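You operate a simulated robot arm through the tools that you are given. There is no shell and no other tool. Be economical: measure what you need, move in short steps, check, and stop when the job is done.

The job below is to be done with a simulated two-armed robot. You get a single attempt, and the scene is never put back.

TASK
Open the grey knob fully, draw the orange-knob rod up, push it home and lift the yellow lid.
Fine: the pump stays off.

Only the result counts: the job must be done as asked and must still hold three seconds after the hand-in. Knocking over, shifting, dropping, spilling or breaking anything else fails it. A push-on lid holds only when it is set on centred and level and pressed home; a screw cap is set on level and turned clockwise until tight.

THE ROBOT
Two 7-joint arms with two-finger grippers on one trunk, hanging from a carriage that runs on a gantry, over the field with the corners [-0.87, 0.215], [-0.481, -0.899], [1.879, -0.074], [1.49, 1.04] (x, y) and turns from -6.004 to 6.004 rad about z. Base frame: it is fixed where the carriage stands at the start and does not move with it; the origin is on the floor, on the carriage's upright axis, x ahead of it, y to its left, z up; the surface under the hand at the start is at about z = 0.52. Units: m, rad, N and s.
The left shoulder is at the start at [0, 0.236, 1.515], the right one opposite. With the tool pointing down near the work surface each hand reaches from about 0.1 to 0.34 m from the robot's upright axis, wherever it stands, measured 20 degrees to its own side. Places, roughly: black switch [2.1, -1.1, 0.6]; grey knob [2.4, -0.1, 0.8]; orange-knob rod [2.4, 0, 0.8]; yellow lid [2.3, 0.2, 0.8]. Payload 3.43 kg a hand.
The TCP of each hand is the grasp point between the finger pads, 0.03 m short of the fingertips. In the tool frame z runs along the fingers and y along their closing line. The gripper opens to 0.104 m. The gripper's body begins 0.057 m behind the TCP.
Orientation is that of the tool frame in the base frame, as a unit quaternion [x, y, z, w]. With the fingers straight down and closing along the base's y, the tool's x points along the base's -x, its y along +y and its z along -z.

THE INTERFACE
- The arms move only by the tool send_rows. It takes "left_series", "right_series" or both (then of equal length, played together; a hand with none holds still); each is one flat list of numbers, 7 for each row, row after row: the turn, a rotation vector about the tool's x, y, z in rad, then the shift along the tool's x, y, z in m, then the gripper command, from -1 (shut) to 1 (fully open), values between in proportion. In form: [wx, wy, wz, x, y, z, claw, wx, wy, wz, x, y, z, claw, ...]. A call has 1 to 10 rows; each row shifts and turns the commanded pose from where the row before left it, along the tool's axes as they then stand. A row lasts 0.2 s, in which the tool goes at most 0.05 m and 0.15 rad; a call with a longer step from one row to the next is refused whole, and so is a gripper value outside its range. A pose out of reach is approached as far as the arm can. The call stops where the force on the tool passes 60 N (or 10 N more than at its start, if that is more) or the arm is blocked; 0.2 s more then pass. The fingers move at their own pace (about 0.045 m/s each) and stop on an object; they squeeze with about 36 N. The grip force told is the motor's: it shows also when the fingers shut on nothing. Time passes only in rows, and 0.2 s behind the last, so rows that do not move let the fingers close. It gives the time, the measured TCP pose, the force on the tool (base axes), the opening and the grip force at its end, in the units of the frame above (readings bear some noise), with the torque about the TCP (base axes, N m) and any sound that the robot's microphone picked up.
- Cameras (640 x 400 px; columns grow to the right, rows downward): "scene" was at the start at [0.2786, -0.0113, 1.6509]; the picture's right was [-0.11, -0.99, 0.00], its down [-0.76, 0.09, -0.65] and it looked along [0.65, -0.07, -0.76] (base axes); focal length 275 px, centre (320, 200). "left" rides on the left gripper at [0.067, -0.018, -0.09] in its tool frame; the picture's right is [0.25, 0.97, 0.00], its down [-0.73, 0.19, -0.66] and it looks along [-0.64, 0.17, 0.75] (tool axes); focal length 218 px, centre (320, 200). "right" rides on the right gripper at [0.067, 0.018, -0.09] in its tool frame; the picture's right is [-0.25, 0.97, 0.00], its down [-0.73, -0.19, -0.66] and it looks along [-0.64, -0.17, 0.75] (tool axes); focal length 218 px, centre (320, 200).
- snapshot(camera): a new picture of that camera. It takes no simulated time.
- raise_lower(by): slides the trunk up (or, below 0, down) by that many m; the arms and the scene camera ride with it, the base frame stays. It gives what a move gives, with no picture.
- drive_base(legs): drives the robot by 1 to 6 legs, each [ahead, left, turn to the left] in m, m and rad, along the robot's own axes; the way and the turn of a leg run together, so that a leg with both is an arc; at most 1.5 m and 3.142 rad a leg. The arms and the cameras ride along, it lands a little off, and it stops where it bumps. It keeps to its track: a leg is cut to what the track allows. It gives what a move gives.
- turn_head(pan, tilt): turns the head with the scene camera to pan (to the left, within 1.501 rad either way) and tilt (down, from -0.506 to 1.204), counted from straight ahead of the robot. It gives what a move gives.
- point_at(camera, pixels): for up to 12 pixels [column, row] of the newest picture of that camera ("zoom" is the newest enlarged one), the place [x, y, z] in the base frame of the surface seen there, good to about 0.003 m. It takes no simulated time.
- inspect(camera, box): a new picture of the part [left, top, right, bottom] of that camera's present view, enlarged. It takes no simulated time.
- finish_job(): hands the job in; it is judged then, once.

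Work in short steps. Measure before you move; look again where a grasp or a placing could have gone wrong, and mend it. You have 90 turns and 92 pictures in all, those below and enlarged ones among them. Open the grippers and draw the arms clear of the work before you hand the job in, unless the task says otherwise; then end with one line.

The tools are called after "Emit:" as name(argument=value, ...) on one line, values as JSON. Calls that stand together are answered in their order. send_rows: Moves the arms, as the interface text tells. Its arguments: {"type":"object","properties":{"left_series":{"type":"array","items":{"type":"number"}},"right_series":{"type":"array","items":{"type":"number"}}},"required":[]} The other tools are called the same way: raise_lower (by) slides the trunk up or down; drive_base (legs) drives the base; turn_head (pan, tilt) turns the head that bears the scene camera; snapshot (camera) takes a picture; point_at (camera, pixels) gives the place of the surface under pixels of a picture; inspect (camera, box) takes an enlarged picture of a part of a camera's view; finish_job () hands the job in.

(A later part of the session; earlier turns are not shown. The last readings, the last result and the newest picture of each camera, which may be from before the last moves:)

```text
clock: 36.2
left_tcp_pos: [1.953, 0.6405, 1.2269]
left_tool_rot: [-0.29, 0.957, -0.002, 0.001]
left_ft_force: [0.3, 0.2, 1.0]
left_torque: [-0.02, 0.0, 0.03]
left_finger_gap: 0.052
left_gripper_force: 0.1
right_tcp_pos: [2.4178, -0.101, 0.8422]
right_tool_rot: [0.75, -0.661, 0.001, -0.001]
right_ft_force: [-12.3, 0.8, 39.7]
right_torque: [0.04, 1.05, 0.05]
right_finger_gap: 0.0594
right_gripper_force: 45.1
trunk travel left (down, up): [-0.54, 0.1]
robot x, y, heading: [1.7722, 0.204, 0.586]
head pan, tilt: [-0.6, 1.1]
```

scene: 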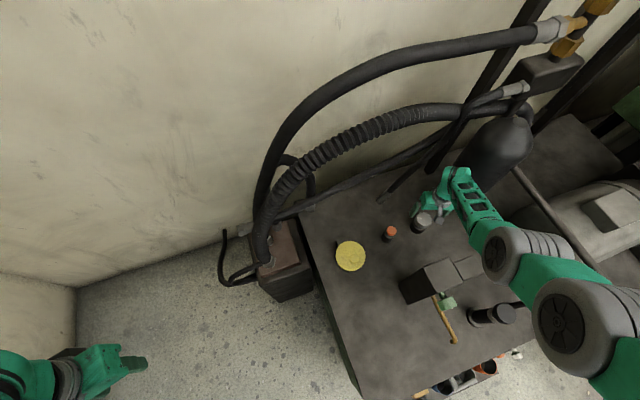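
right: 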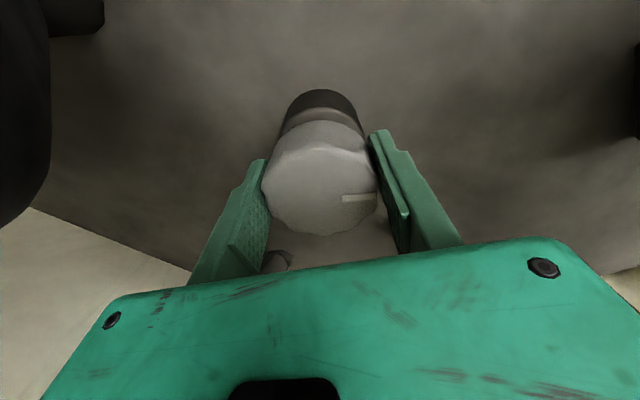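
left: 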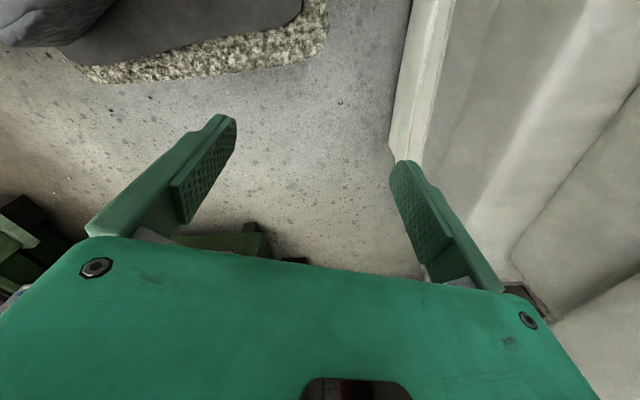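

Yaw is now ~1.7 and the hand nears the accumulator. I open and turn back clockwise 1.45 rad around the knob for a new grip.

Emit:
send_rows(right_series=[0, 0, 0, 0, 0, 0, 1, 0, 0, 0, 0, 0, 0, 1, 0, 0, 0, 0, 0, 0, 1, 0, 0, 0, 0, 0, 0, 1])

Emit:
snapshot(camera="right")

Emit:
send_rows(right_series=[0, 0, 0.145, 0, 0, 0, 1, 0, 0, 0.145, 0, 0, 0, 1, 0, 0, 0.145, 0, 0, 0, 1, 0, 0, 0.145, 0, 0, 0, 1, 0, 0, 0.145, 0, 0, 0, 1, 0, 0, 0.145, 0, 0, 0, 1, 0, 0, 0.145, 0, 0, 0, 1, 0, 0, 0.145, 0, 0, 0, 1, 0, 0, 0.145, 0, 0, 0, 1, 0, 0, 0.145, 0, 0, 0, 1])

Emit:
snapshot(camera="right")

```text
clock: 37.2
left_tcp_pos: [1.9517, 0.6412, 1.2259]
left_tool_rot: [-0.29, 0.957, 0.0, -0.001]
left_ft_force: [0.1, -1.1, 0.2]
left_torque: [0.0, 0.01, 0.03]
left_finger_gap: 0.0522
left_gripper_force: 0.1
right_tcp_pos: [2.4153, -0.0992, 0.8381]
right_tool_rot: [0.75, -0.661, 0.0, 0.0]
right_ft_force: [0.8, 0.9, 0.3]
right_torque: [0.01, -0.03, 0.01]
right_finger_gap: 0.104
right_gripper_force: 0.1
trunk travel left (down, up): [-0.54, 0.1]
robot x, y, heading: [1.7717, 0.2025, 0.586]
head pan, tilt: [-0.6, 1.1]
```

```text
65 pictures are left
```

right: 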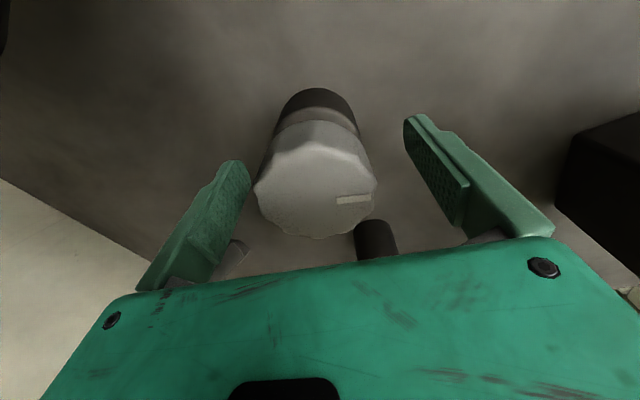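

```text
clock: 39.4
left_tcp_pos: [1.9511, 0.6412, 1.2269]
left_tool_rot: [-0.29, 0.957, 0.001, 0.001]
left_ft_force: [-0.2, 0.9, 0.4]
left_torque: [-0.02, -0.02, 0.01]
left_finger_gap: 0.0521
left_gripper_force: 0.0
right_tcp_pos: [2.4156, -0.0991, 0.8387]
right_tool_rot: [-0.122, 0.993, 0.0, 0.001]
right_ft_force: [0.4, -0.5, -0.1]
right_torque: [0.0, 0.03, 0.01]
right_finger_gap: 0.104
right_gripper_force: 0.0
trunk travel left (down, up): [-0.54, 0.1]
robot x, y, heading: [1.775, 0.2031, 0.591]
head pan, tilt: [-0.6, 1.1]
```

```text
64 pictures are left
```

right: 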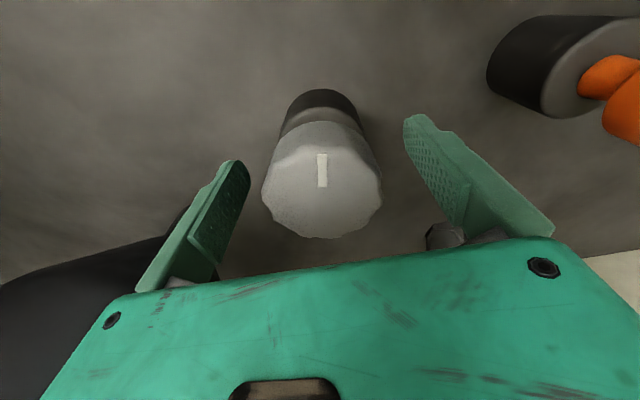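

Regrip with a 1.5 mm centring shift.

Emit:
send_rows(right_series=[0, 0, 0, 0.001, 0.0015, 0, 0.2, 0, 0, 0, 0, 0, 0, -1, 0, 0, 0, 0, 0, 0, -1, 0, 0, 0, 0, 0, 0, -1, 0, 0, 0, 0, 0, 0, -1])

Emit:
send_rows(right_series=[0, 0, -0.1, 0, 0, 0, -1, 0, 0, -0.1, 0, 0, 0, -1, 0, 0, -0.1, 0, 0, 0, -1, 0, 0, -0.1, 0, 0, 0, -1])

```text
clock: 40.6
left_tcp_pos: [1.9513, 0.6401, 1.2258]
left_tool_rot: [-0.291, 0.957, 0.0, 0.0]
left_ft_force: [-0.8, 0.7, -0.9]
left_torque: [-0.01, -0.01, 0.03]
left_finger_gap: 0.0518
left_gripper_force: 0.1
right_tcp_pos: [2.4148, -0.098, 0.8374]
right_tool_rot: [-0.123, 0.992, 0.0, 0.0]
right_ft_force: [3.4, -4.0, -8.0]
right_torque: [0.13, -0.24, -0.04]
right_finger_gap: 0.0596
right_gripper_force: 45.1
trunk travel left (down, up): [-0.54, 0.1]
robot x, y, heading: [1.7685, 0.2013, 0.59]
head pan, tilt: [-0.6, 1.1]
```

```text
clock: 41.6
left_tcp_pos: [1.9515, 0.6399, 1.2259]
left_tool_rot: [-0.291, 0.957, -0.001, -0.001]
left_ft_force: [-0.1, 0.7, 0.3]
left_torque: [0.03, 0.01, -0.03]
left_finger_gap: 0.052
left_gripper_force: 0.1
right_tcp_pos: [2.413, -0.1008, 0.8389]
right_tool_rot: [-0.317, 0.948, -0.001, 0.0]
right_ft_force: [3.8, -11.0, -10.0]
right_torque: [0.28, 0.07, -1.22]
right_finger_gap: 0.0594
right_gripper_force: 44.8
trunk travel left (down, up): [-0.54, 0.1]
robot x, y, heading: [1.7752, 0.1994, 0.59]
head pan, tilt: [-0.6, 1.1]
```

Torque about z is now -1.2 N m; check whether the knob is at its stop.

Emit:
snapshot(camera="right")

```text
63 pictures are left
```

right: 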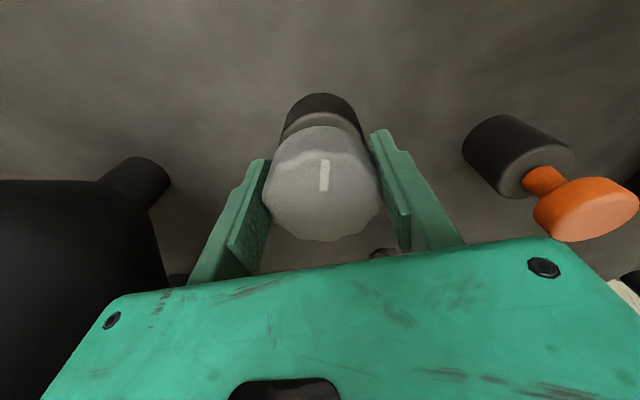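

The mark moved with the gripper. Turn on 0.3 rad and look again.

Emit:
send_rows(right_series=[0, 0, -0.1, 0, 0, 0, -1, 0, 0, -0.1, 0, 0, 0, -1, 0, 0, -0.1, 0, 0, 0, -1])

Emit:
snapshot(camera="right")

```text
clock: 42.4
left_tcp_pos: [1.9525, 0.6401, 1.2266]
left_tool_rot: [-0.291, 0.957, 0.0, 0.0]
left_ft_force: [0.5, 0.0, 0.1]
left_torque: [-0.01, -0.01, 0.0]
left_finger_gap: 0.0519
left_gripper_force: 0.0
right_tcp_pos: [2.417, -0.1002, 0.8397]
right_tool_rot: [-0.456, 0.89, -0.001, 0.001]
right_ft_force: [4.6, -9.0, -1.2]
right_torque: [0.46, 0.16, -0.89]
right_finger_gap: 0.0595
right_gripper_force: 44.9
trunk travel left (down, up): [-0.54, 0.1]
robot x, y, heading: [1.7727, 0.1989, 0.588]
head pan, tilt: [-0.6, 1.1]
```

```text
62 pictures are left
```

right: 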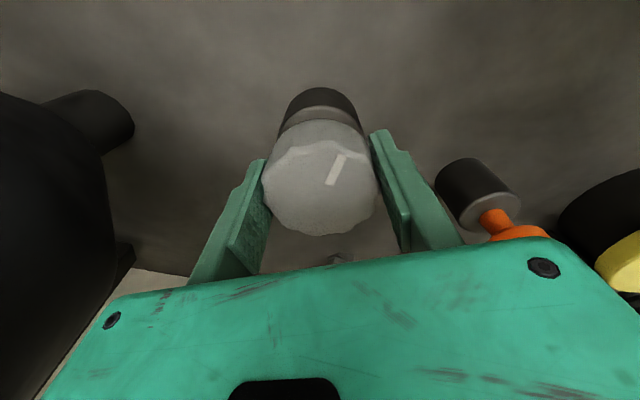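

The mark has now slipped relative to the fingers: the knob is at its end stop, fully open. I release, and rise clear.

Emit:
send_rows(right_series=[0, 0, 0, 0, 0, 0, 1, 0, 0, 0, 0, 0, 0, 1, 0, 0, 0, 0, 0, 0, 1, 0, 0, 0, 0, 0, 0, 1, 0, 0, 0, 0, 0, -0.03, 1, 0, 0, 0, 0, 0, -0.04, 1, 0, 0, 0, 0, 0, -0.04, 1])

Emit:
inspect(camera="right", box=[240, 40, 500, 200])

```text
clock: 44.0
left_tcp_pos: [1.9521, 0.6418, 1.2262]
left_tool_rot: [-0.291, 0.957, 0.0, -0.001]
left_ft_force: [-0.2, 0.3, -0.5]
left_torque: [0.02, 0.0, -0.03]
left_finger_gap: 0.052
left_gripper_force: 0.1
right_tcp_pos: [2.4142, -0.0985, 0.9485]
right_tool_rot: [-0.456, 0.89, 0.0, 0.0]
right_ft_force: [-1.1, 0.3, -0.6]
right_torque: [0.03, -0.05, 0.01]
right_finger_gap: 0.1038
right_gripper_force: 0.0
trunk travel left (down, up): [-0.54, 0.1]
robot x, y, heading: [1.7699, 0.1992, 0.593]
head pan, tilt: [-0.6, 1.1]
```

```text
2.46 times, centred on (370, 120) of right
```

zoom: 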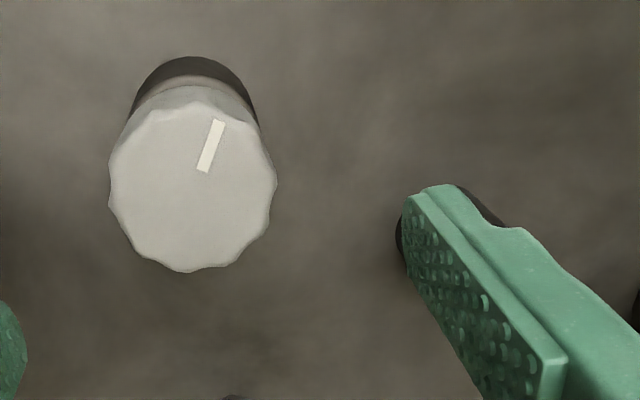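

Move over the orange rod at the same height and turn the hand to yaw ≈0.6.

Emit:
send_rows(right_series=[0, 0, 0, -0.027, 0.0387, 0, 1, 0, 0, 0, -0.027, 0.0387, 0, 1, 0, 0, 0, -0.027, 0.0387, 0, 1, 0, 0, 0.12, 0, 0, 0, 1, 0, 0, 0.12, 0, 0, 0, 1, 0, 0, 0.12, 0, 0, 0, 1])

Emit:
inspect(camera="right", box=[200, 0, 460, 160])

Emit:
snapshot(camera="scene")

```text
clock: 45.4
left_tcp_pos: [1.9522, 0.6413, 1.2269]
left_tool_rot: [-0.29, 0.957, 0.0, 0.0]
left_ft_force: [0.1, -0.4, -0.1]
left_torque: [-0.01, 0.01, -0.02]
left_finger_gap: 0.052
left_gripper_force: 0.1
right_tcp_pos: [2.3672, 0.0364, 0.9479]
right_tool_rot: [-0.288, 0.958, 0.0, 0.001]
right_ft_force: [-0.9, 0.1, 0.0]
right_torque: [-0.04, 0.02, 0.0]
right_finger_gap: 0.104
right_gripper_force: 0.0
trunk travel left (down, up): [-0.54, 0.1]
robot x, y, heading: [1.7731, 0.2031, 0.591]
head pan, tilt: [-0.6, 1.1]
```

```text
2.46 times, centred on (330, 80) of right
```

zoom: 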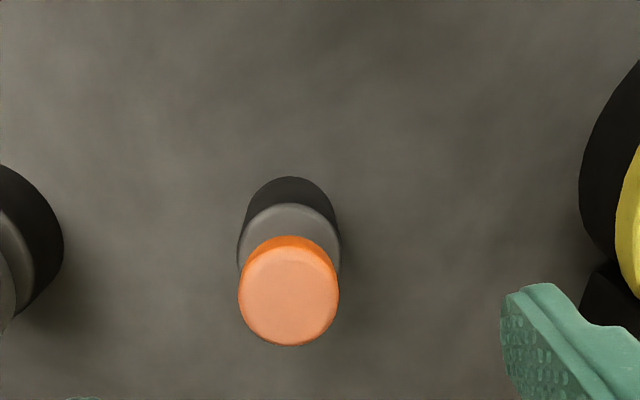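

```text
59 pictures are left
```

scene: 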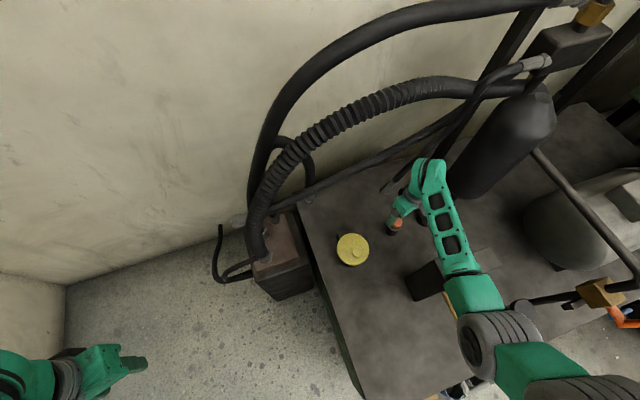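

Emit:
point_at(camera="zoom", pixels=[[290, 295], [242, 295], [337, 295], [290, 342], [290, 243], [290, 220], [290, 190], [245, 240], [338, 240]])

Emit:
point_at(camera="scene", pixels=[[440, 245], [465, 290], [430, 175], [480, 315], [455, 340], [485, 340]])

```text
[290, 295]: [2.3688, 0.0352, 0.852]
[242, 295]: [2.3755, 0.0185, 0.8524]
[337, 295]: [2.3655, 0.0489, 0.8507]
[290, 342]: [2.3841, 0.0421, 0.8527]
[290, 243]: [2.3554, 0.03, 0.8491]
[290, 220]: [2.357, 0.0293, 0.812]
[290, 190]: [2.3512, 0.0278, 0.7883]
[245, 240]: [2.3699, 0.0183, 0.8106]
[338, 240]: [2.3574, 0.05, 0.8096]
```

```text
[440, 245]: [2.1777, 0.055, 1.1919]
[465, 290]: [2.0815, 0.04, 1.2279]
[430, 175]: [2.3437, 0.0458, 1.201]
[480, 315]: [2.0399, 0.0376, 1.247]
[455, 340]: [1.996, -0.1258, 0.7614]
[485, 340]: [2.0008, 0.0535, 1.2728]
```

Cap centre (2.370,0.0355), top 0.852, collar top 0.811. I raise the trunk 0.09 so the forearm stays high, then extend the arm down to TCP z≈0.90.

Emit:
raise_lower(by=0.09)

Emit:
send_rows(right_series=[0, 0, 0, 0, 0, 0.035, 1, 0, 0, 0, 0, 0, 0.035, 1, 0, 0, 0, 0, 0, 0.035, 1, 0, 0, 0, 0, 0, 0.035, 1])

Emit:
snapshot(camera="right")

Emit:
snapshot(camera="scene")

```text
clock: 46.6
left_tcp_pos: [1.9524, 0.6422, 1.3162]
left_tool_rot: [-0.29, 0.957, 0.0, -0.001]
left_ft_force: [0.1, 0.0, -0.3]
left_torque: [-0.01, 0.0, -0.01]
left_finger_gap: 0.0522
left_gripper_force: 0.1
right_tcp_pos: [2.3675, 0.0357, 1.039]
right_tool_rot: [-0.288, 0.958, 0.001, 0.0]
right_ft_force: [-0.1, -0.4, 0.1]
right_torque: [0.03, 0.03, -0.01]
right_finger_gap: 0.104
right_gripper_force: 0.2
trunk travel left (down, up): [-0.63, 0.01]
robot x, y, heading: [1.7724, 0.1988, 0.59]
head pan, tilt: [-0.6, 1.1]
```

```text
clock: 47.6
left_tcp_pos: [1.9526, 0.6412, 1.3161]
left_tool_rot: [-0.292, 0.957, 0.001, 0.001]
left_ft_force: [-0.6, 0.0, 0.6]
left_torque: [0.0, 0.01, 0.01]
left_finger_gap: 0.0521
left_gripper_force: 0.0
right_tcp_pos: [2.3684, 0.0342, 0.8976]
right_tool_rot: [-0.289, 0.957, -0.002, 0.001]
right_ft_force: [0.2, 0.2, 0.2]
right_torque: [0.03, 0.0, -0.01]
right_finger_gap: 0.104
right_gripper_force: 0.0
trunk travel left (down, up): [-0.63, 0.01]
robot x, y, heading: [1.7717, 0.1997, 0.588]
head pan, tilt: [-0.6, 1.1]
```

```text
58 pictures are left
```

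right: 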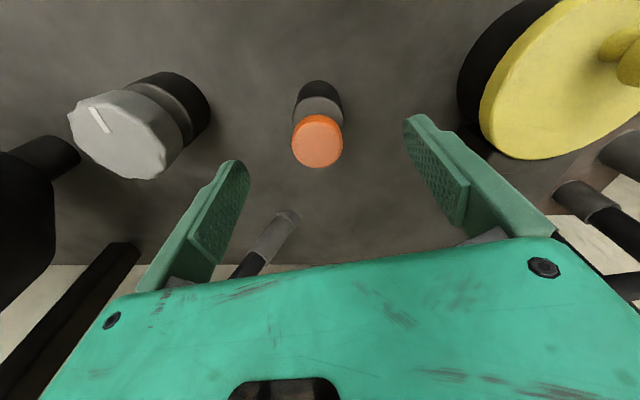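

```text
57 pictures are left
```

scene: 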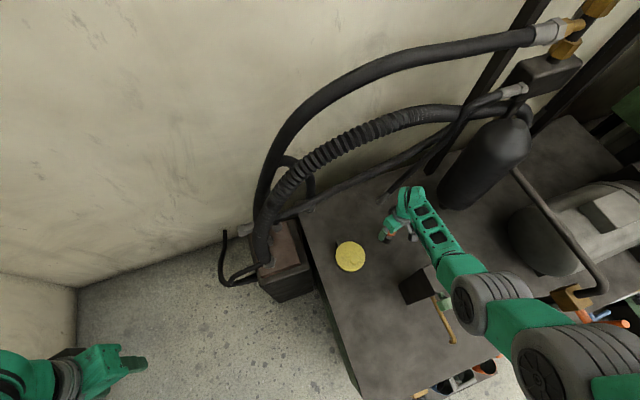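

Descend 0.05 and close on the cap.

Emit:
send_rows(right_series=[0, 0, 0, -0.001, 0.001, 0.025, 0.2, 0, 0, 0, 0, 0, 0.025, 0, 0, 0, 0, 0, 0, 0, -0.3])

Emit:
snapshot(camera="right")

```text
clock: 48.5
left_tcp_pos: [1.9524, 0.6407, 1.3165]
left_tool_rot: [-0.291, 0.957, -0.001, 0.0]
left_ft_force: [-0.7, 0.2, 0.0]
left_torque: [0.02, 0.0, -0.02]
left_finger_gap: 0.0522
left_gripper_force: 0.0
right_tcp_pos: [2.3626, 0.0336, 0.8712]
right_tool_rot: [-0.289, 0.957, -0.002, 0.002]
right_ft_force: [5.5, -7.3, -1.5]
right_torque: [-0.11, -0.07, -0.06]
right_finger_gap: 0.0422
right_gripper_force: 4.2
right hand out of reach, approached as far as the arm can: row 2
trunk travel left (down, up): [-0.63, 0.01]
robot x, y, heading: [1.7761, 0.2012, 0.592]
head pan, tilt: [-0.6, 1.1]
```

```text
56 pictures are left
```

right: 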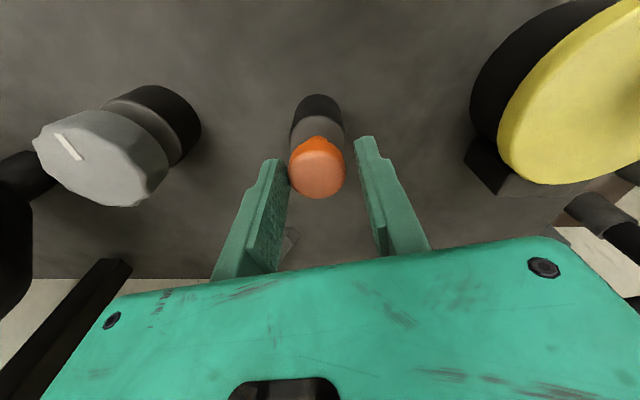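

Out of reach at z 0.871; open a bit, lower the trunk 0.025, and look.

Emit:
send_rows(right_series=[0, 0, 0, 0, 0, -0.008, 0.4, 0, 0, 0, 0, 0, 0, 0.4])

Emit:
raise_lower(by=-0.03)

Emit:
snapshot(camera="right")

```text
clock: 49.0
left_tcp_pos: [1.9524, 0.6407, 1.3158]
left_tool_rot: [-0.29, 0.957, 0.0, -0.001]
left_ft_force: [0.3, 0.4, 0.6]
left_torque: [-0.01, 0.0, -0.02]
left_finger_gap: 0.0517
left_gripper_force: 0.1
right_tcp_pos: [2.3601, 0.0371, 0.8771]
right_tool_rot: [-0.289, 0.957, 0.0, 0.0]
right_ft_force: [-0.4, -0.1, -0.7]
right_torque: [-0.01, 0.02, 0.01]
right_finger_gap: 0.0727
right_gripper_force: 0.1
trunk travel left (down, up): [-0.63, 0.01]
robot x, y, heading: [1.7725, 0.198, 0.587]
head pan, tilt: [-0.6, 1.1]
```

```text
clock: 49.8
left_tcp_pos: [1.9509, 0.6416, 1.2857]
left_tool_rot: [-0.29, 0.957, 0.0, 0.0]
left_ft_force: [0.5, -0.3, 0.3]
left_torque: [-0.02, 0.0, -0.01]
left_finger_gap: 0.052
left_gripper_force: 0.0
right_tcp_pos: [2.3603, 0.0379, 0.8473]
right_tool_rot: [-0.289, 0.957, 0.0, 0.0]
right_ft_force: [-0.6, 0.0, -0.1]
right_torque: [-0.01, 0.0, 0.01]
right_finger_gap: 0.0728
right_gripper_force: 0.1
trunk travel left (down, up): [-0.6, 0.04]
robot x, y, heading: [1.7745, 0.1996, 0.591]
head pan, tilt: [-0.6, 1.1]
```

```text
55 pictures are left
```

right: 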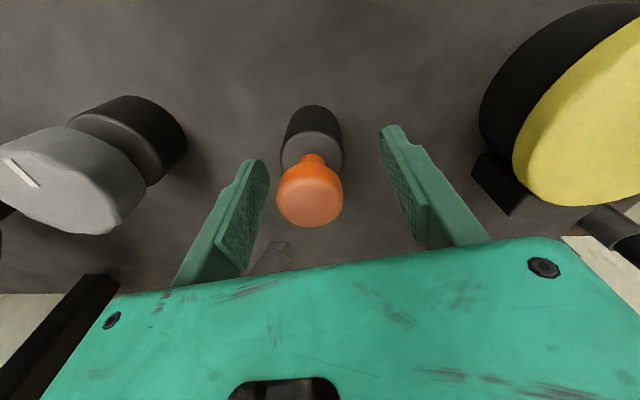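

Shift onto the cap centre (about 9 mm forward) and close.

Emit:
send_rows(right_series=[0, 0, 0, -0.0065, -0.0074, 0, 0.4, 0, 0, 0, 0, 0, 0, -1, 0, 0, 0, 0, 0, 0, -1, 0, 0, 0, 0, 0, 0, -1, 0, 0, 0, 0, 0, 0, -1])

Emit:
snapshot(camera="right")

```text
clock: 51.0
left_tcp_pos: [1.952, 0.6426, 1.286]
left_tool_rot: [-0.29, 0.957, 0.0, 0.001]
left_ft_force: [0.2, -0.1, 0.2]
left_torque: [0.0, -0.02, 0.01]
left_finger_gap: 0.0518
left_gripper_force: 0.1
right_tcp_pos: [2.3712, 0.0349, 0.8466]
right_tool_rot: [-0.288, 0.958, -0.001, -0.001]
right_ft_force: [0.2, 1.0, -1.1]
right_torque: [0.04, -0.03, -0.09]
right_finger_gap: 0.0346
right_gripper_force: 45.0
trunk travel left (down, up): [-0.6, 0.04]
robot x, y, heading: [1.775, 0.1995, 0.593]
head pan, tilt: [-0.6, 1.1]
```

```text
54 pictures are left
```

right: 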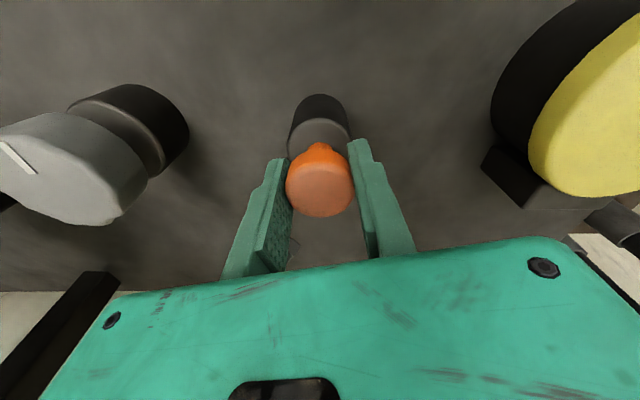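

Gripped cleanly (gap 0.035, low force). Draw up 2 cm in small steps.

Emit:
send_rows(right_series=[0, 0, 0, 0, 0, -0.005, -1, 0, 0, 0, 0, 0, -0.005, -1, 0, 0, 0, 0, 0, -0.005, -1, 0, 0, 0, 0, 0, -0.005, -1])

Emit:
snapshot(camera="right")

```text
clock: 52.0
left_tcp_pos: [1.952, 0.6414, 1.2857]
left_tool_rot: [-0.291, 0.957, 0.0, -0.001]
left_ft_force: [0.2, -0.3, 0.1]
left_torque: [0.02, -0.03, 0.01]
left_finger_gap: 0.0522
left_gripper_force: 0.0
right_tcp_pos: [2.3697, 0.0344, 0.8666]
right_tool_rot: [-0.289, 0.957, 0.0, 0.0]
right_ft_force: [1.4, -1.2, -0.8]
right_torque: [0.08, -0.08, -0.12]
right_finger_gap: 0.0346
right_gripper_force: 45.2
trunk travel left (down, up): [-0.6, 0.04]
robot x, y, heading: [1.7711, 0.2026, 0.589]
head pan, tilt: [-0.6, 1.1]
```

```text
53 pictures are left
```

right: 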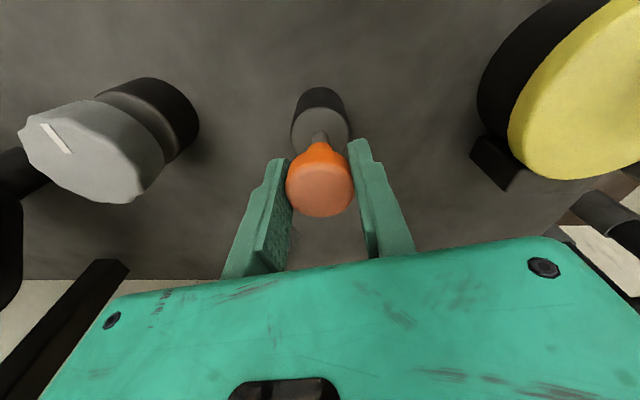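

The rod is coming up freely. Continue to its stop in 1 cm rows.

Emit:
send_rows(right_series=[0, 0, 0, 0, 0, -0.008, -1, 0, 0, 0, 0, 0, -0.008, -1, 0, 0, 0, 0, 0, -0.008, -1, 0, 0, 0, 0, 0, -0.008, -1])

Emit:
snapshot(camera="right")

```text
clock: 53.0
left_tcp_pos: [1.9523, 0.6412, 1.287]
left_tool_rot: [-0.291, 0.957, 0.0, -0.001]
left_ft_force: [-0.2, -0.9, 1.0]
left_torque: [-0.01, -0.01, 0.0]
left_finger_gap: 0.052
left_gripper_force: 0.2
right_tcp_pos: [2.3709, 0.0338, 0.899]
right_tool_rot: [-0.288, 0.958, 0.001, 0.0]
right_ft_force: [1.3, -0.3, -1.3]
right_torque: [0.04, -0.18, -0.12]
right_finger_gap: 0.0345
right_gripper_force: 44.6
trunk travel left (down, up): [-0.6, 0.04]
robot x, y, heading: [1.773, 0.2027, 0.582]
head pan, tilt: [-0.6, 1.1]
```

```text
52 pictures are left
```

right: 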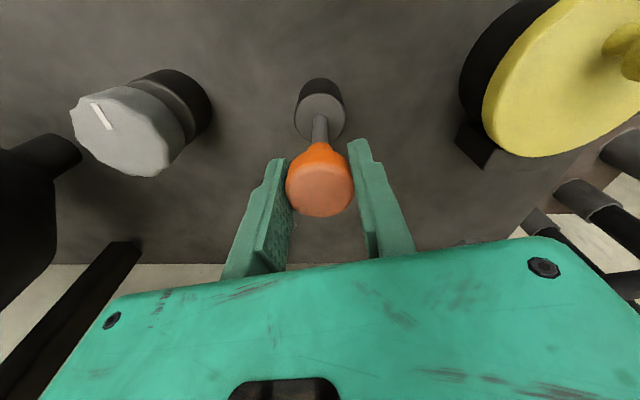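

Emit:
send_rows(right_series=[0, 0, 0, 0, 0, -0.005, -1, 0, 0, 0, 0, 0, -0.005, -1, 0, 0, 0, 0, 0, -0.005, -1, 0, 0, 0, 0, 0, -0.005, -1, 0, 0, 0, 0, 0, -0.005, -1, 0, 0, 0, 0, 0, -0.005, -1])

Emit:
snapshot(camera="right")

```text
clock: 54.4
left_tcp_pos: [1.95, 0.6412, 1.2859]
left_tool_rot: [-0.291, 0.957, 0.0, 0.001]
left_ft_force: [-0.2, 0.3, 0.1]
left_torque: [0.01, 0.03, 0.04]
left_finger_gap: 0.0522
left_gripper_force: 0.1
right_tcp_pos: [2.3709, 0.0342, 0.9299]
right_tool_rot: [-0.289, 0.957, 0.0, -0.001]
right_ft_force: [1.2, -1.6, -0.2]
right_torque: [-0.08, -0.01, -0.05]
right_finger_gap: 0.0347
right_gripper_force: 45.4
trunk travel left (down, up): [-0.6, 0.04]
robot x, y, heading: [1.7719, 0.2013, 0.592]
head pan, tilt: [-0.6, 1.1]
```

```text
51 pictures are left
```

right: 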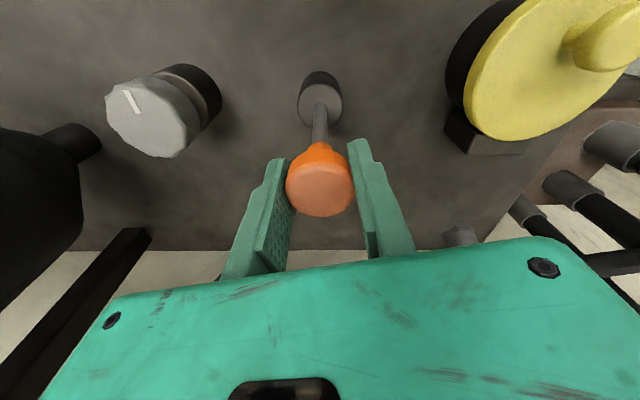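

Up 83 mm, no stop yet. Continue carefully.

Emit:
send_rows(right_series=[0, 0, 0, 0, 0, -0.005, -1, 0, 0, 0, 0, 0, -0.005, -1, 0, 0, 0, 0, 0, -0.005, -1, 0, 0, 0, 0, 0, -0.005, -1, 0, 0, 0, 0, 0, -0.005, -1, 0, 0, 0, 0, 0, -0.005, -1])

Emit:
snapshot(camera="right")

```text
clock: 55.8
left_tcp_pos: [1.951, 0.6402, 1.2869]
left_tool_rot: [-0.29, 0.957, 0.0, 0.001]
left_ft_force: [0.4, 0.5, 0.9]
left_torque: [0.03, -0.03, 0.01]
left_finger_gap: 0.052
left_gripper_force: 0.0
right_tcp_pos: [2.37, 0.0339, 0.96]
right_tool_rot: [-0.289, 0.957, 0.0, 0.001]
right_ft_force: [1.0, 0.6, -1.0]
right_torque: [0.0, 0.04, -0.12]
right_finger_gap: 0.0346
right_gripper_force: 45.2
trunk travel left (down, up): [-0.6, 0.04]
robot x, y, heading: [1.7742, 0.1995, 0.589]
head pan, tilt: [-0.6, 1.1]
```

```text
50 pictures are left
```

right: 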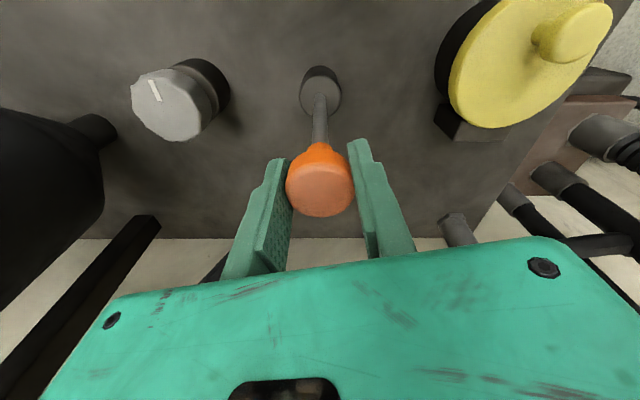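

Emit:
send_rows(right_series=[0, 0, 0, 0, 0, -0.005, -1, 0, 0, 0, 0, 0, -0.005, -1, 0, 0, 0, 0, 0, -0.005, -1, 0, 0, 0, 0, 0, -0.005, -1])

Emit:
inspect(camera="right", box=[240, 30, 400, 230])

Emit:
inspect(camera="scene", box=[320, 150, 520, 275])

```text
clock: 56.8
left_tcp_pos: [1.9523, 0.6409, 1.2864]
left_tool_rot: [-0.291, 0.957, 0.0, 0.0]
left_ft_force: [0.4, 0.1, 1.1]
left_torque: [-0.03, 0.02, -0.01]
left_finger_gap: 0.0521
left_gripper_force: 0.1
right_tcp_pos: [2.3708, 0.0345, 0.9796]
right_tool_rot: [-0.288, 0.958, 0.0, -0.001]
right_ft_force: [0.4, -1.1, -1.0]
right_torque: [0.07, 0.0, -0.12]
right_finger_gap: 0.0346
right_gripper_force: 45.1
trunk travel left (down, up): [-0.6, 0.04]
robot x, y, heading: [1.7747, 0.2051, 0.59]
head pan, tilt: [-0.6, 1.1]
```

```text
2.00 times, centred on (320, 130) of right
```

zoom: 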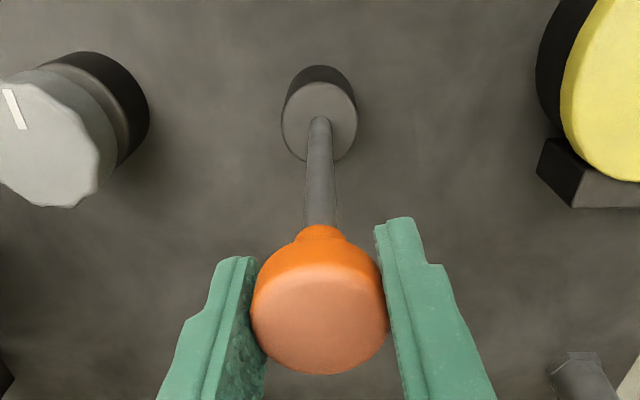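

```text
3.20 times, centred on (420, 212) of scene
```

zoom: 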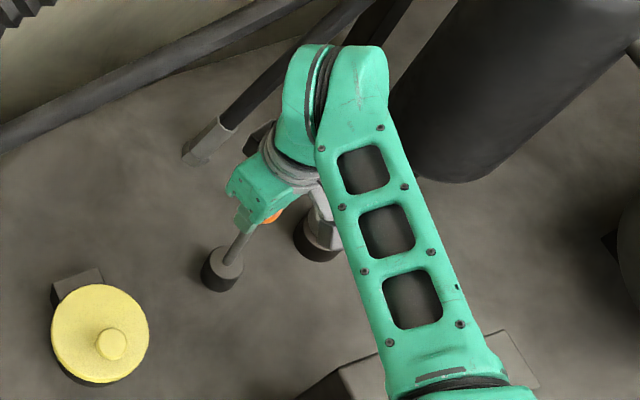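

Up 133 mm and still guided. Continue.

Emit:
send_rows(right_series=[0, 0, 0, 0, 0, -0.006, -1, 0, 0, 0, 0, 0, -0.006, -1, 0, 0, 0, 0, 0, -0.006, -1, 0, 0, 0, 0, 0, -0.006, -1, 0, 0, 0, 0, 0, -0.006, -1])

Emit:
inspect(camera="right", box=[240, 30, 400, 230])

```text
clock: 58.0
left_tcp_pos: [1.9517, 0.6398, 1.2863]
left_tool_rot: [-0.29, 0.957, 0.0, 0.0]
left_ft_force: [-0.2, 0.7, -0.1]
left_torque: [0.02, 0.01, 0.0]
left_finger_gap: 0.0521
left_gripper_force: 0.0
right_tcp_pos: [2.3675, 0.0324, 1.0069]
right_tool_rot: [-0.289, 0.957, -0.001, -0.003]
right_ft_force: [13.0, -7.8, -32.5]
right_torque: [-0.11, -0.06, -0.08]
right_finger_gap: 0.0347
right_gripper_force: 45.1
trunk travel left (down, up): [-0.6, 0.04]
robot x, y, heading: [1.7751, 0.2011, 0.593]
head pan, tilt: [-0.6, 1.1]
```

```text
2.00 times, centred on (320, 130) of right
```

zoom: 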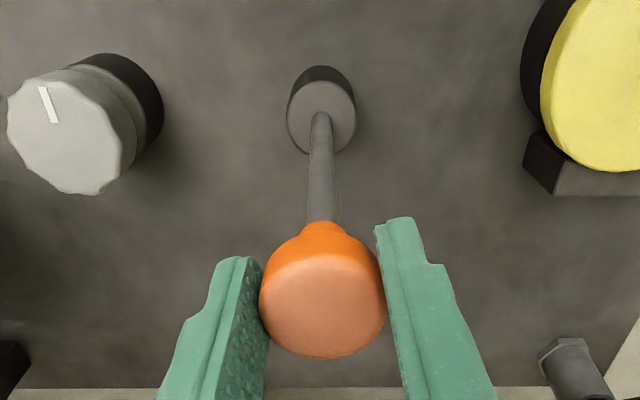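

End stop at 160 mm up (-32 N). Now push it down again, first 150 mm.

Emit:
send_rows(right_series=[0, 0, 0, 0, 0, 0.013, -1, 0, 0, 0, 0, 0, 0.016, -1, 0, 0, 0, 0, 0, 0.016, -1, 0, 0, 0, 0, 0, 0.016, -1, 0, 0, 0, 0, 0, 0.016, -1, 0, 0, 0, 0, 0, 0.016, -1, 0, 0, 0, 0, 0, 0.016, -1, 0, 0, 0, 0, 0, 0.016, -1, 0, 0, 0, 0, 0, 0.016, -1, 0, 0, 0, 0, 0, 0.012, -1])

```text
clock: 60.2
left_tcp_pos: [1.9513, 0.6402, 1.2868]
left_tool_rot: [-0.291, 0.957, 0.0, 0.0]
left_ft_force: [-0.2, 1.1, 1.0]
left_torque: [0.05, 0.0, 0.0]
left_finger_gap: 0.0519
left_gripper_force: 0.1
right_tcp_pos: [2.3678, 0.0324, 0.855]
right_tool_rot: [-0.288, 0.958, 0.0, -0.001]
right_ft_force: [-10.3, -7.0, 0.8]
right_torque: [-0.48, 0.98, -0.13]
right_finger_gap: 0.0346
right_gripper_force: 44.6
trunk travel left (down, up): [-0.6, 0.04]
robot x, y, heading: [1.7783, 0.2005, 0.589]
head pan, tilt: [-0.6, 1.1]
```

Press the last centimetre home gently.

Emit:
send_rows(right_series=[0, 0, 0, 0, 0, 0.003, -1, 0, 0, 0, 0, 0, 0.003, -1, 0, 0, 0, 0, 0, 0.003, -1, 0, 0, 0, 0, 0, 0.003, -1])

Emit:
snapshot(camera="right")

```text
clock: 61.2
left_tcp_pos: [1.9525, 0.6412, 1.2858]
left_tool_rot: [-0.291, 0.957, 0.0, 0.0]
left_ft_force: [-0.1, -0.3, 0.8]
left_torque: [0.0, 0.02, 0.0]
left_finger_gap: 0.052
left_gripper_force: 0.0
right_tcp_pos: [2.3709, 0.0353, 0.846]
right_tool_rot: [-0.289, 0.957, 0.0, 0.002]
right_ft_force: [-20.8, 3.5, 42.9]
right_torque: [0.02, 0.43, -0.12]
right_finger_gap: 0.0343
right_gripper_force: 45.1
trunk travel left (down, up): [-0.6, 0.04]
robot x, y, heading: [1.7733, 0.2041, 0.592]
head pan, tilt: [-0.6, 1.1]
```

```text
46 pictures are left
```

right: 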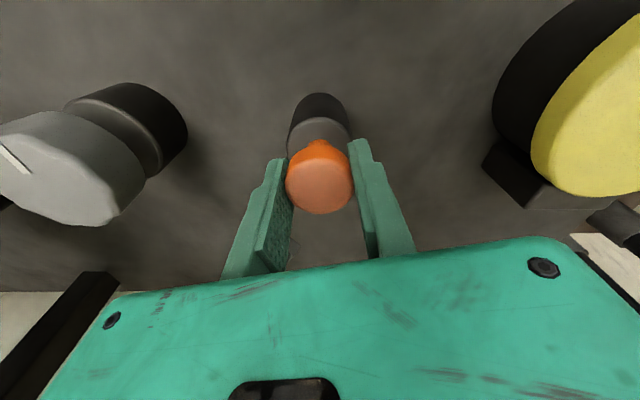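

The rod is home (z 0.846, 43 N push). Release, rise 12 cm and move over the lid's knob, turning to yaw ≈0.28 in line with the hinge.

Emit:
send_rows(right_series=[0, 0, 0, 0, 0, -0.002, 0.3, 0, 0, 0, 0, 0, 0, 0.3, 0, 0, 0, 0, 0, 0, 0.3, 0, 0, 0, 0, 0, -0.04, 0.3, 0, 0, 0, 0, 0, -0.04, 0.3, 0, 0, 0, 0, 0, -0.04, 0.3])

Emit:
send_rows(right_series=[0, 0, 0, 0.0026, 0.047, 0, 0.3, 0, 0, 0, 0.0026, 0.047, 0, 0.3, 0, 0, 0, 0.0026, 0.047, 0, 0.3, 0, 0, 0, 0.0026, 0.047, 0, 0.3, 0, 0, 0.103, 0, 0, 0, 0.3, 0, 0, 0.103, 0, 0, 0, 0.3, 0, 0, 0.103, 0, 0, 0, 0.3])

Emit:
snapshot(camera="right")

Emit:
snapshot(camera="scene")

```text
clock: 62.6
left_tcp_pos: [1.9521, 0.6414, 1.2859]
left_tool_rot: [-0.291, 0.957, 0.0, 0.0]
left_ft_force: [0.5, 0.8, 0.2]
left_torque: [-0.03, 0.03, -0.01]
left_finger_gap: 0.0519
left_gripper_force: 0.1
right_tcp_pos: [2.3708, 0.0342, 0.9676]
right_tool_rot: [-0.288, 0.957, 0.0, 0.001]
right_ft_force: [-0.4, 0.0, 0.5]
right_torque: [0.03, 0.03, 0.05]
right_finger_gap: 0.0679
right_gripper_force: 0.0
trunk travel left (down, up): [-0.6, 0.04]
robot x, y, heading: [1.7727, 0.2034, 0.587]
head pan, tilt: [-0.6, 1.1]
```

```text
clock: 64.2
left_tcp_pos: [1.9514, 0.6413, 1.2859]
left_tool_rot: [-0.291, 0.957, -0.001, -0.001]
left_ft_force: [0.7, 0.1, -1.1]
left_torque: [-0.04, 0.02, -0.01]
left_finger_gap: 0.0519
left_gripper_force: 0.2
right_tcp_pos: [2.2586, 0.1859, 0.9668]
right_tool_rot: [-0.138, 0.99, 0.0, 0.0]
right_ft_force: [0.4, 0.4, 0.2]
right_torque: [0.0, 0.03, 0.01]
right_finger_gap: 0.0676
right_gripper_force: 0.0
trunk travel left (down, up): [-0.6, 0.04]
robot x, y, heading: [1.7769, 0.1998, 0.592]
head pan, tilt: [-0.6, 1.1]
```

```text
45 pictures are left
```

right: 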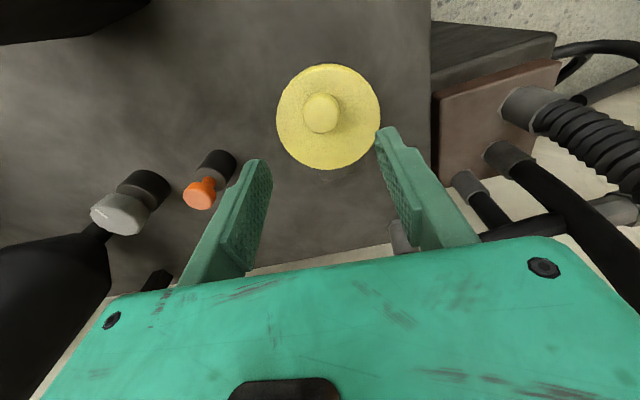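

```text
44 pictures are left
```

scene: 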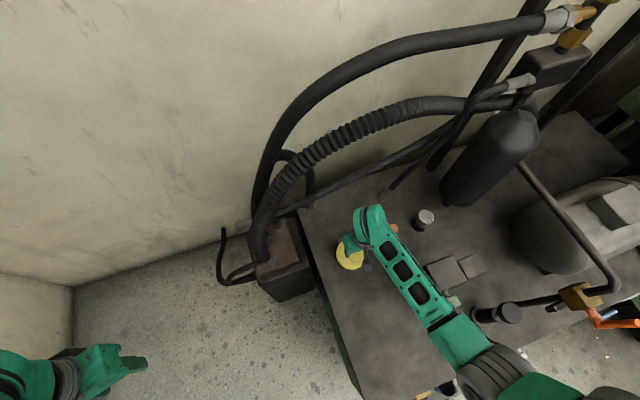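

Emit:
inspect(camera="right", box=[240, 40, 420, 190])

Emit:
point_at(camera="right", pixels=[[321, 113], [306, 113], [338, 113], [321, 130], [327, 68], [279, 120], [377, 115], [330, 165], [348, 150]])

Emit:
point_at(camera="scene", pixels=[[410, 295], [380, 250], [430, 325], [465, 350], [500, 370], [370, 215]])

```text
2.67 times, centred on (330, 115) of right
```

zoom: 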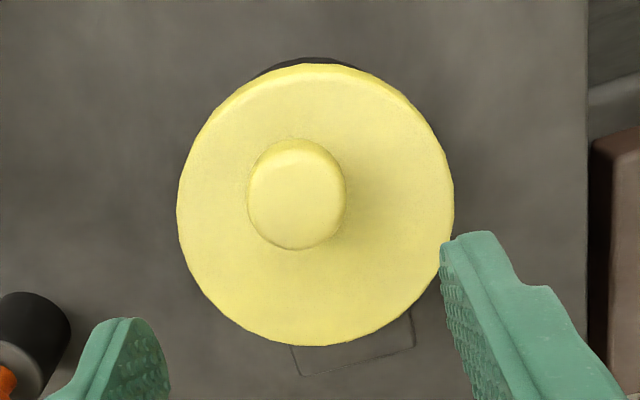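

```text
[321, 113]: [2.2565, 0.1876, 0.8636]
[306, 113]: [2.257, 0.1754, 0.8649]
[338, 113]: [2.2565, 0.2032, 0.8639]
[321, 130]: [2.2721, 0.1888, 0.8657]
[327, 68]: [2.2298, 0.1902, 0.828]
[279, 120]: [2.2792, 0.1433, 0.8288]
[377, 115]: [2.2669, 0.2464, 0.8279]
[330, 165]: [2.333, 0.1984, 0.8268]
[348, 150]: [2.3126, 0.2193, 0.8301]
```

```text
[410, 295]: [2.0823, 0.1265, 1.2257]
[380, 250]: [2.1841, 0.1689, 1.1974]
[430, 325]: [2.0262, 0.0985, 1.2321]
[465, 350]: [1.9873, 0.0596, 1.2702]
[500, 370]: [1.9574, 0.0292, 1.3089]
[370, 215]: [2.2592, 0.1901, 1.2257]
```

Measure the hinge block corners for the hinge direction.

Emit:
point_at(camera="zoom", pixels=[[303, 368], [409, 343], [405, 322], [298, 352], [355, 350], [315, 340], [315, 75], [187, 205], [445, 205]])

```text
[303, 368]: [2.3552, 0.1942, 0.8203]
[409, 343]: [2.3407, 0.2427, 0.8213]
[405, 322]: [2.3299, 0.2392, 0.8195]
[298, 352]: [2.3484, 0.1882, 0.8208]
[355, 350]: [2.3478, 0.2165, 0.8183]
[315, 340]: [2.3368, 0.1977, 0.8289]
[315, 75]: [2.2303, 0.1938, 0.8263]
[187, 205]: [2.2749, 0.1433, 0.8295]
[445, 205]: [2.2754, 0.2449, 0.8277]
```

Hinge axis is at about (2.345,0.216), direction 0.29 rad; the yaw fits. Descend to z≈0.863 around the lid knob and close.

Emit:
send_rows(right_series=[0, 0, 0, -0.001, 0.002, 0.035, 0.3, 0, 0, 0, 0, 0, 0.035, 0.3, 0, 0, 0, 0, 0, 0.033, 0.3])

Emit:
send_rows(right_series=[0, 0, 0, 0, 0, 0, -1, 0, 0, 0, 0, 0, 0, -1, 0, 0, 0, 0, 0, 0, -1, 0, 0, 0, 0, 0, 0, -1])

Emit:
snapshot(camera="right")

```text
clock: 65.0
left_tcp_pos: [1.9519, 0.6423, 1.2873]
left_tool_rot: [-0.291, 0.957, 0.0, 0.001]
left_ft_force: [0.2, 0.3, 0.0]
left_torque: [-0.02, -0.01, 0.02]
left_finger_gap: 0.052
left_gripper_force: 0.1
right_tcp_pos: [2.2586, 0.188, 0.8619]
right_tool_rot: [-0.138, 0.99, 0.0, -0.001]
right_ft_force: [0.9, 0.2, -0.6]
right_torque: [0.0, -0.01, 0.01]
right_finger_gap: 0.0677
right_gripper_force: 0.0
trunk travel left (down, up): [-0.6, 0.04]
robot x, y, heading: [1.774, 0.2002, 0.589]
head pan, tilt: [-0.6, 1.1]
```

```text
clock: 66.0
left_tcp_pos: [1.9526, 0.6404, 1.2859]
left_tool_rot: [-0.291, 0.957, 0.0, 0.0]
left_ft_force: [0.2, -0.2, 0.3]
left_torque: [0.0, 0.02, 0.0]
left_finger_gap: 0.0521
left_gripper_force: 0.0
right_tcp_pos: [2.2587, 0.1866, 0.8627]
right_tool_rot: [-0.137, 0.991, -0.001, 0.0]
right_ft_force: [4.4, -3.1, -8.2]
right_torque: [-0.17, 0.36, -0.04]
right_finger_gap: 0.033
right_gripper_force: 44.7
trunk travel left (down, up): [-0.6, 0.04]
robot x, y, heading: [1.7745, 0.2012, 0.591]
head pan, tilt: [-0.6, 1.1]
```

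```text
42 pictures are left
```

right: 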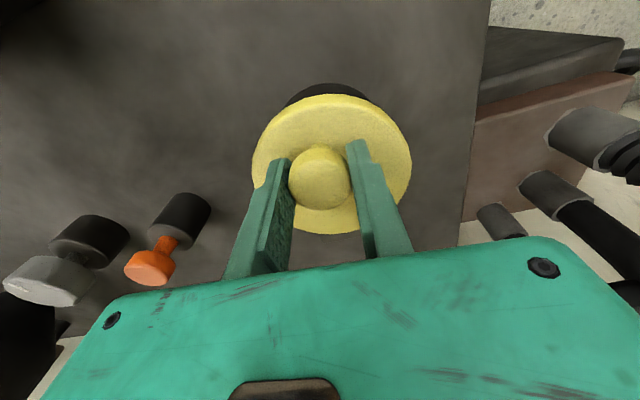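

Gripped (gap 0.033). I raise it along the hinge arc with the tool kept vertical, letting the knob pivot between the pads; first about 0.4 rad.

Emit:
send_rows(right_series=[0, 0, 0, -0.005, 0, -0.0088, -1, 0, 0, 0, -0.0053, 0, -0.0082, -1, 0, 0, 0, -0.0065, 0, -0.0076, -1, 0, 0, 0, -0.007, 0, -0.0071, -1])

Emit:
snapshot(camera="right")

Emit:
inspect(camera="scene", box=[270, 180, 430, 280])

```text
clock: 67.0
left_tcp_pos: [1.9491, 0.6407, 1.286]
left_tool_rot: [-0.29, 0.957, 0.0, -0.002]
left_ft_force: [0.4, -0.4, 0.2]
left_torque: [0.0, -0.03, 0.01]
left_finger_gap: 0.0519
left_gripper_force: 0.0
right_tcp_pos: [2.2734, 0.1916, 0.8912]
right_tool_rot: [-0.137, 0.991, -0.001, -0.004]
right_ft_force: [-16.5, -8.0, -2.8]
right_torque: [-0.41, 1.43, -0.13]
right_finger_gap: 0.0331
right_gripper_force: 45.1
trunk travel left (down, up): [-0.6, 0.04]
robot x, y, heading: [1.7705, 0.202, 0.586]
head pan, tilt: [-0.6, 1.1]
```

```text
41 pictures are left
```

right: 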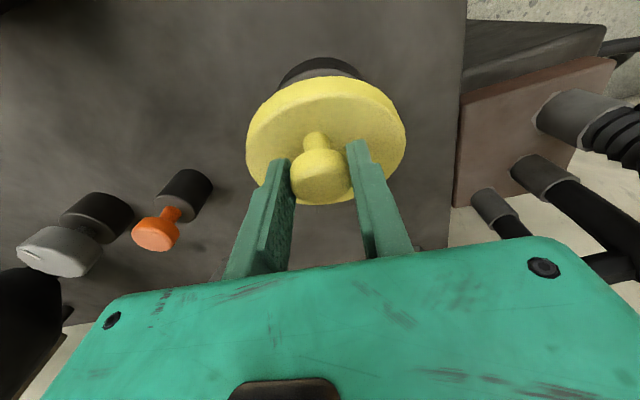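

```text
4.00 times, centred on (350, 230) of scene
```

zoom: 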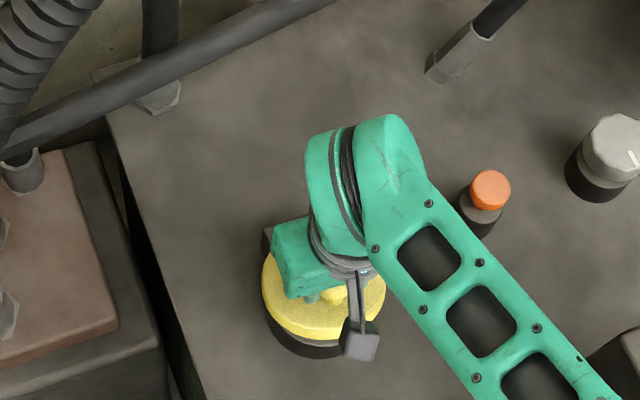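

The lid opens about 0.32 rad and pivots in the pads; hinge seems a bit higher/further back than assumed. Continue on the corrected arc to ~0.9 rad.

Emit:
send_rows(right_series=[0, 0, 0, -0.0036, 0, -0.0098, -1, 0, 0, 0, -0.0078, 0, -0.0063, -1, 0, 0, 0, -0.0084, 0, -0.0056, -1, 0, 0, 0, -0.0089, 0, -0.0046, -1, 0, 0, 0, -0.0092, 0, -0.0039, -1])

Emit:
snapshot(camera="right")

Emit:
inspect(camera="scene", box=[270, 180, 430, 280])

```text
clock: 68.2
left_tcp_pos: [1.9496, 0.6417, 1.2852]
left_tool_rot: [-0.291, 0.957, 0.001, -0.001]
left_ft_force: [-0.7, 0.0, 0.4]
left_torque: [-0.02, 0.01, 0.02]
left_finger_gap: 0.0521
left_gripper_force: 0.0
right_tcp_pos: [2.3149, 0.2045, 0.9249]
right_tool_rot: [-0.138, 0.99, 0.0, -0.002]
right_ft_force: [-13.8, 1.5, -5.4]
right_torque: [-0.26, 1.35, -0.13]
right_finger_gap: 0.0331
right_gripper_force: 44.9
trunk travel left (down, up): [-0.6, 0.04]
robot x, y, heading: [1.7725, 0.2011, 0.591]
head pan, tilt: [-0.6, 1.1]
```

```text
39 pictures are left
```

right: 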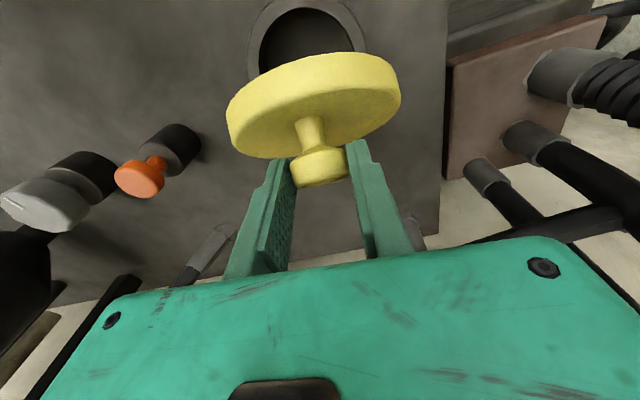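

```text
4.00 times, centred on (350, 230) of scene
```

zoom: 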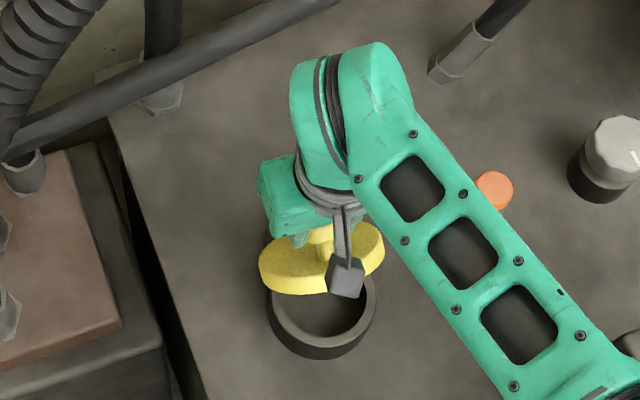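

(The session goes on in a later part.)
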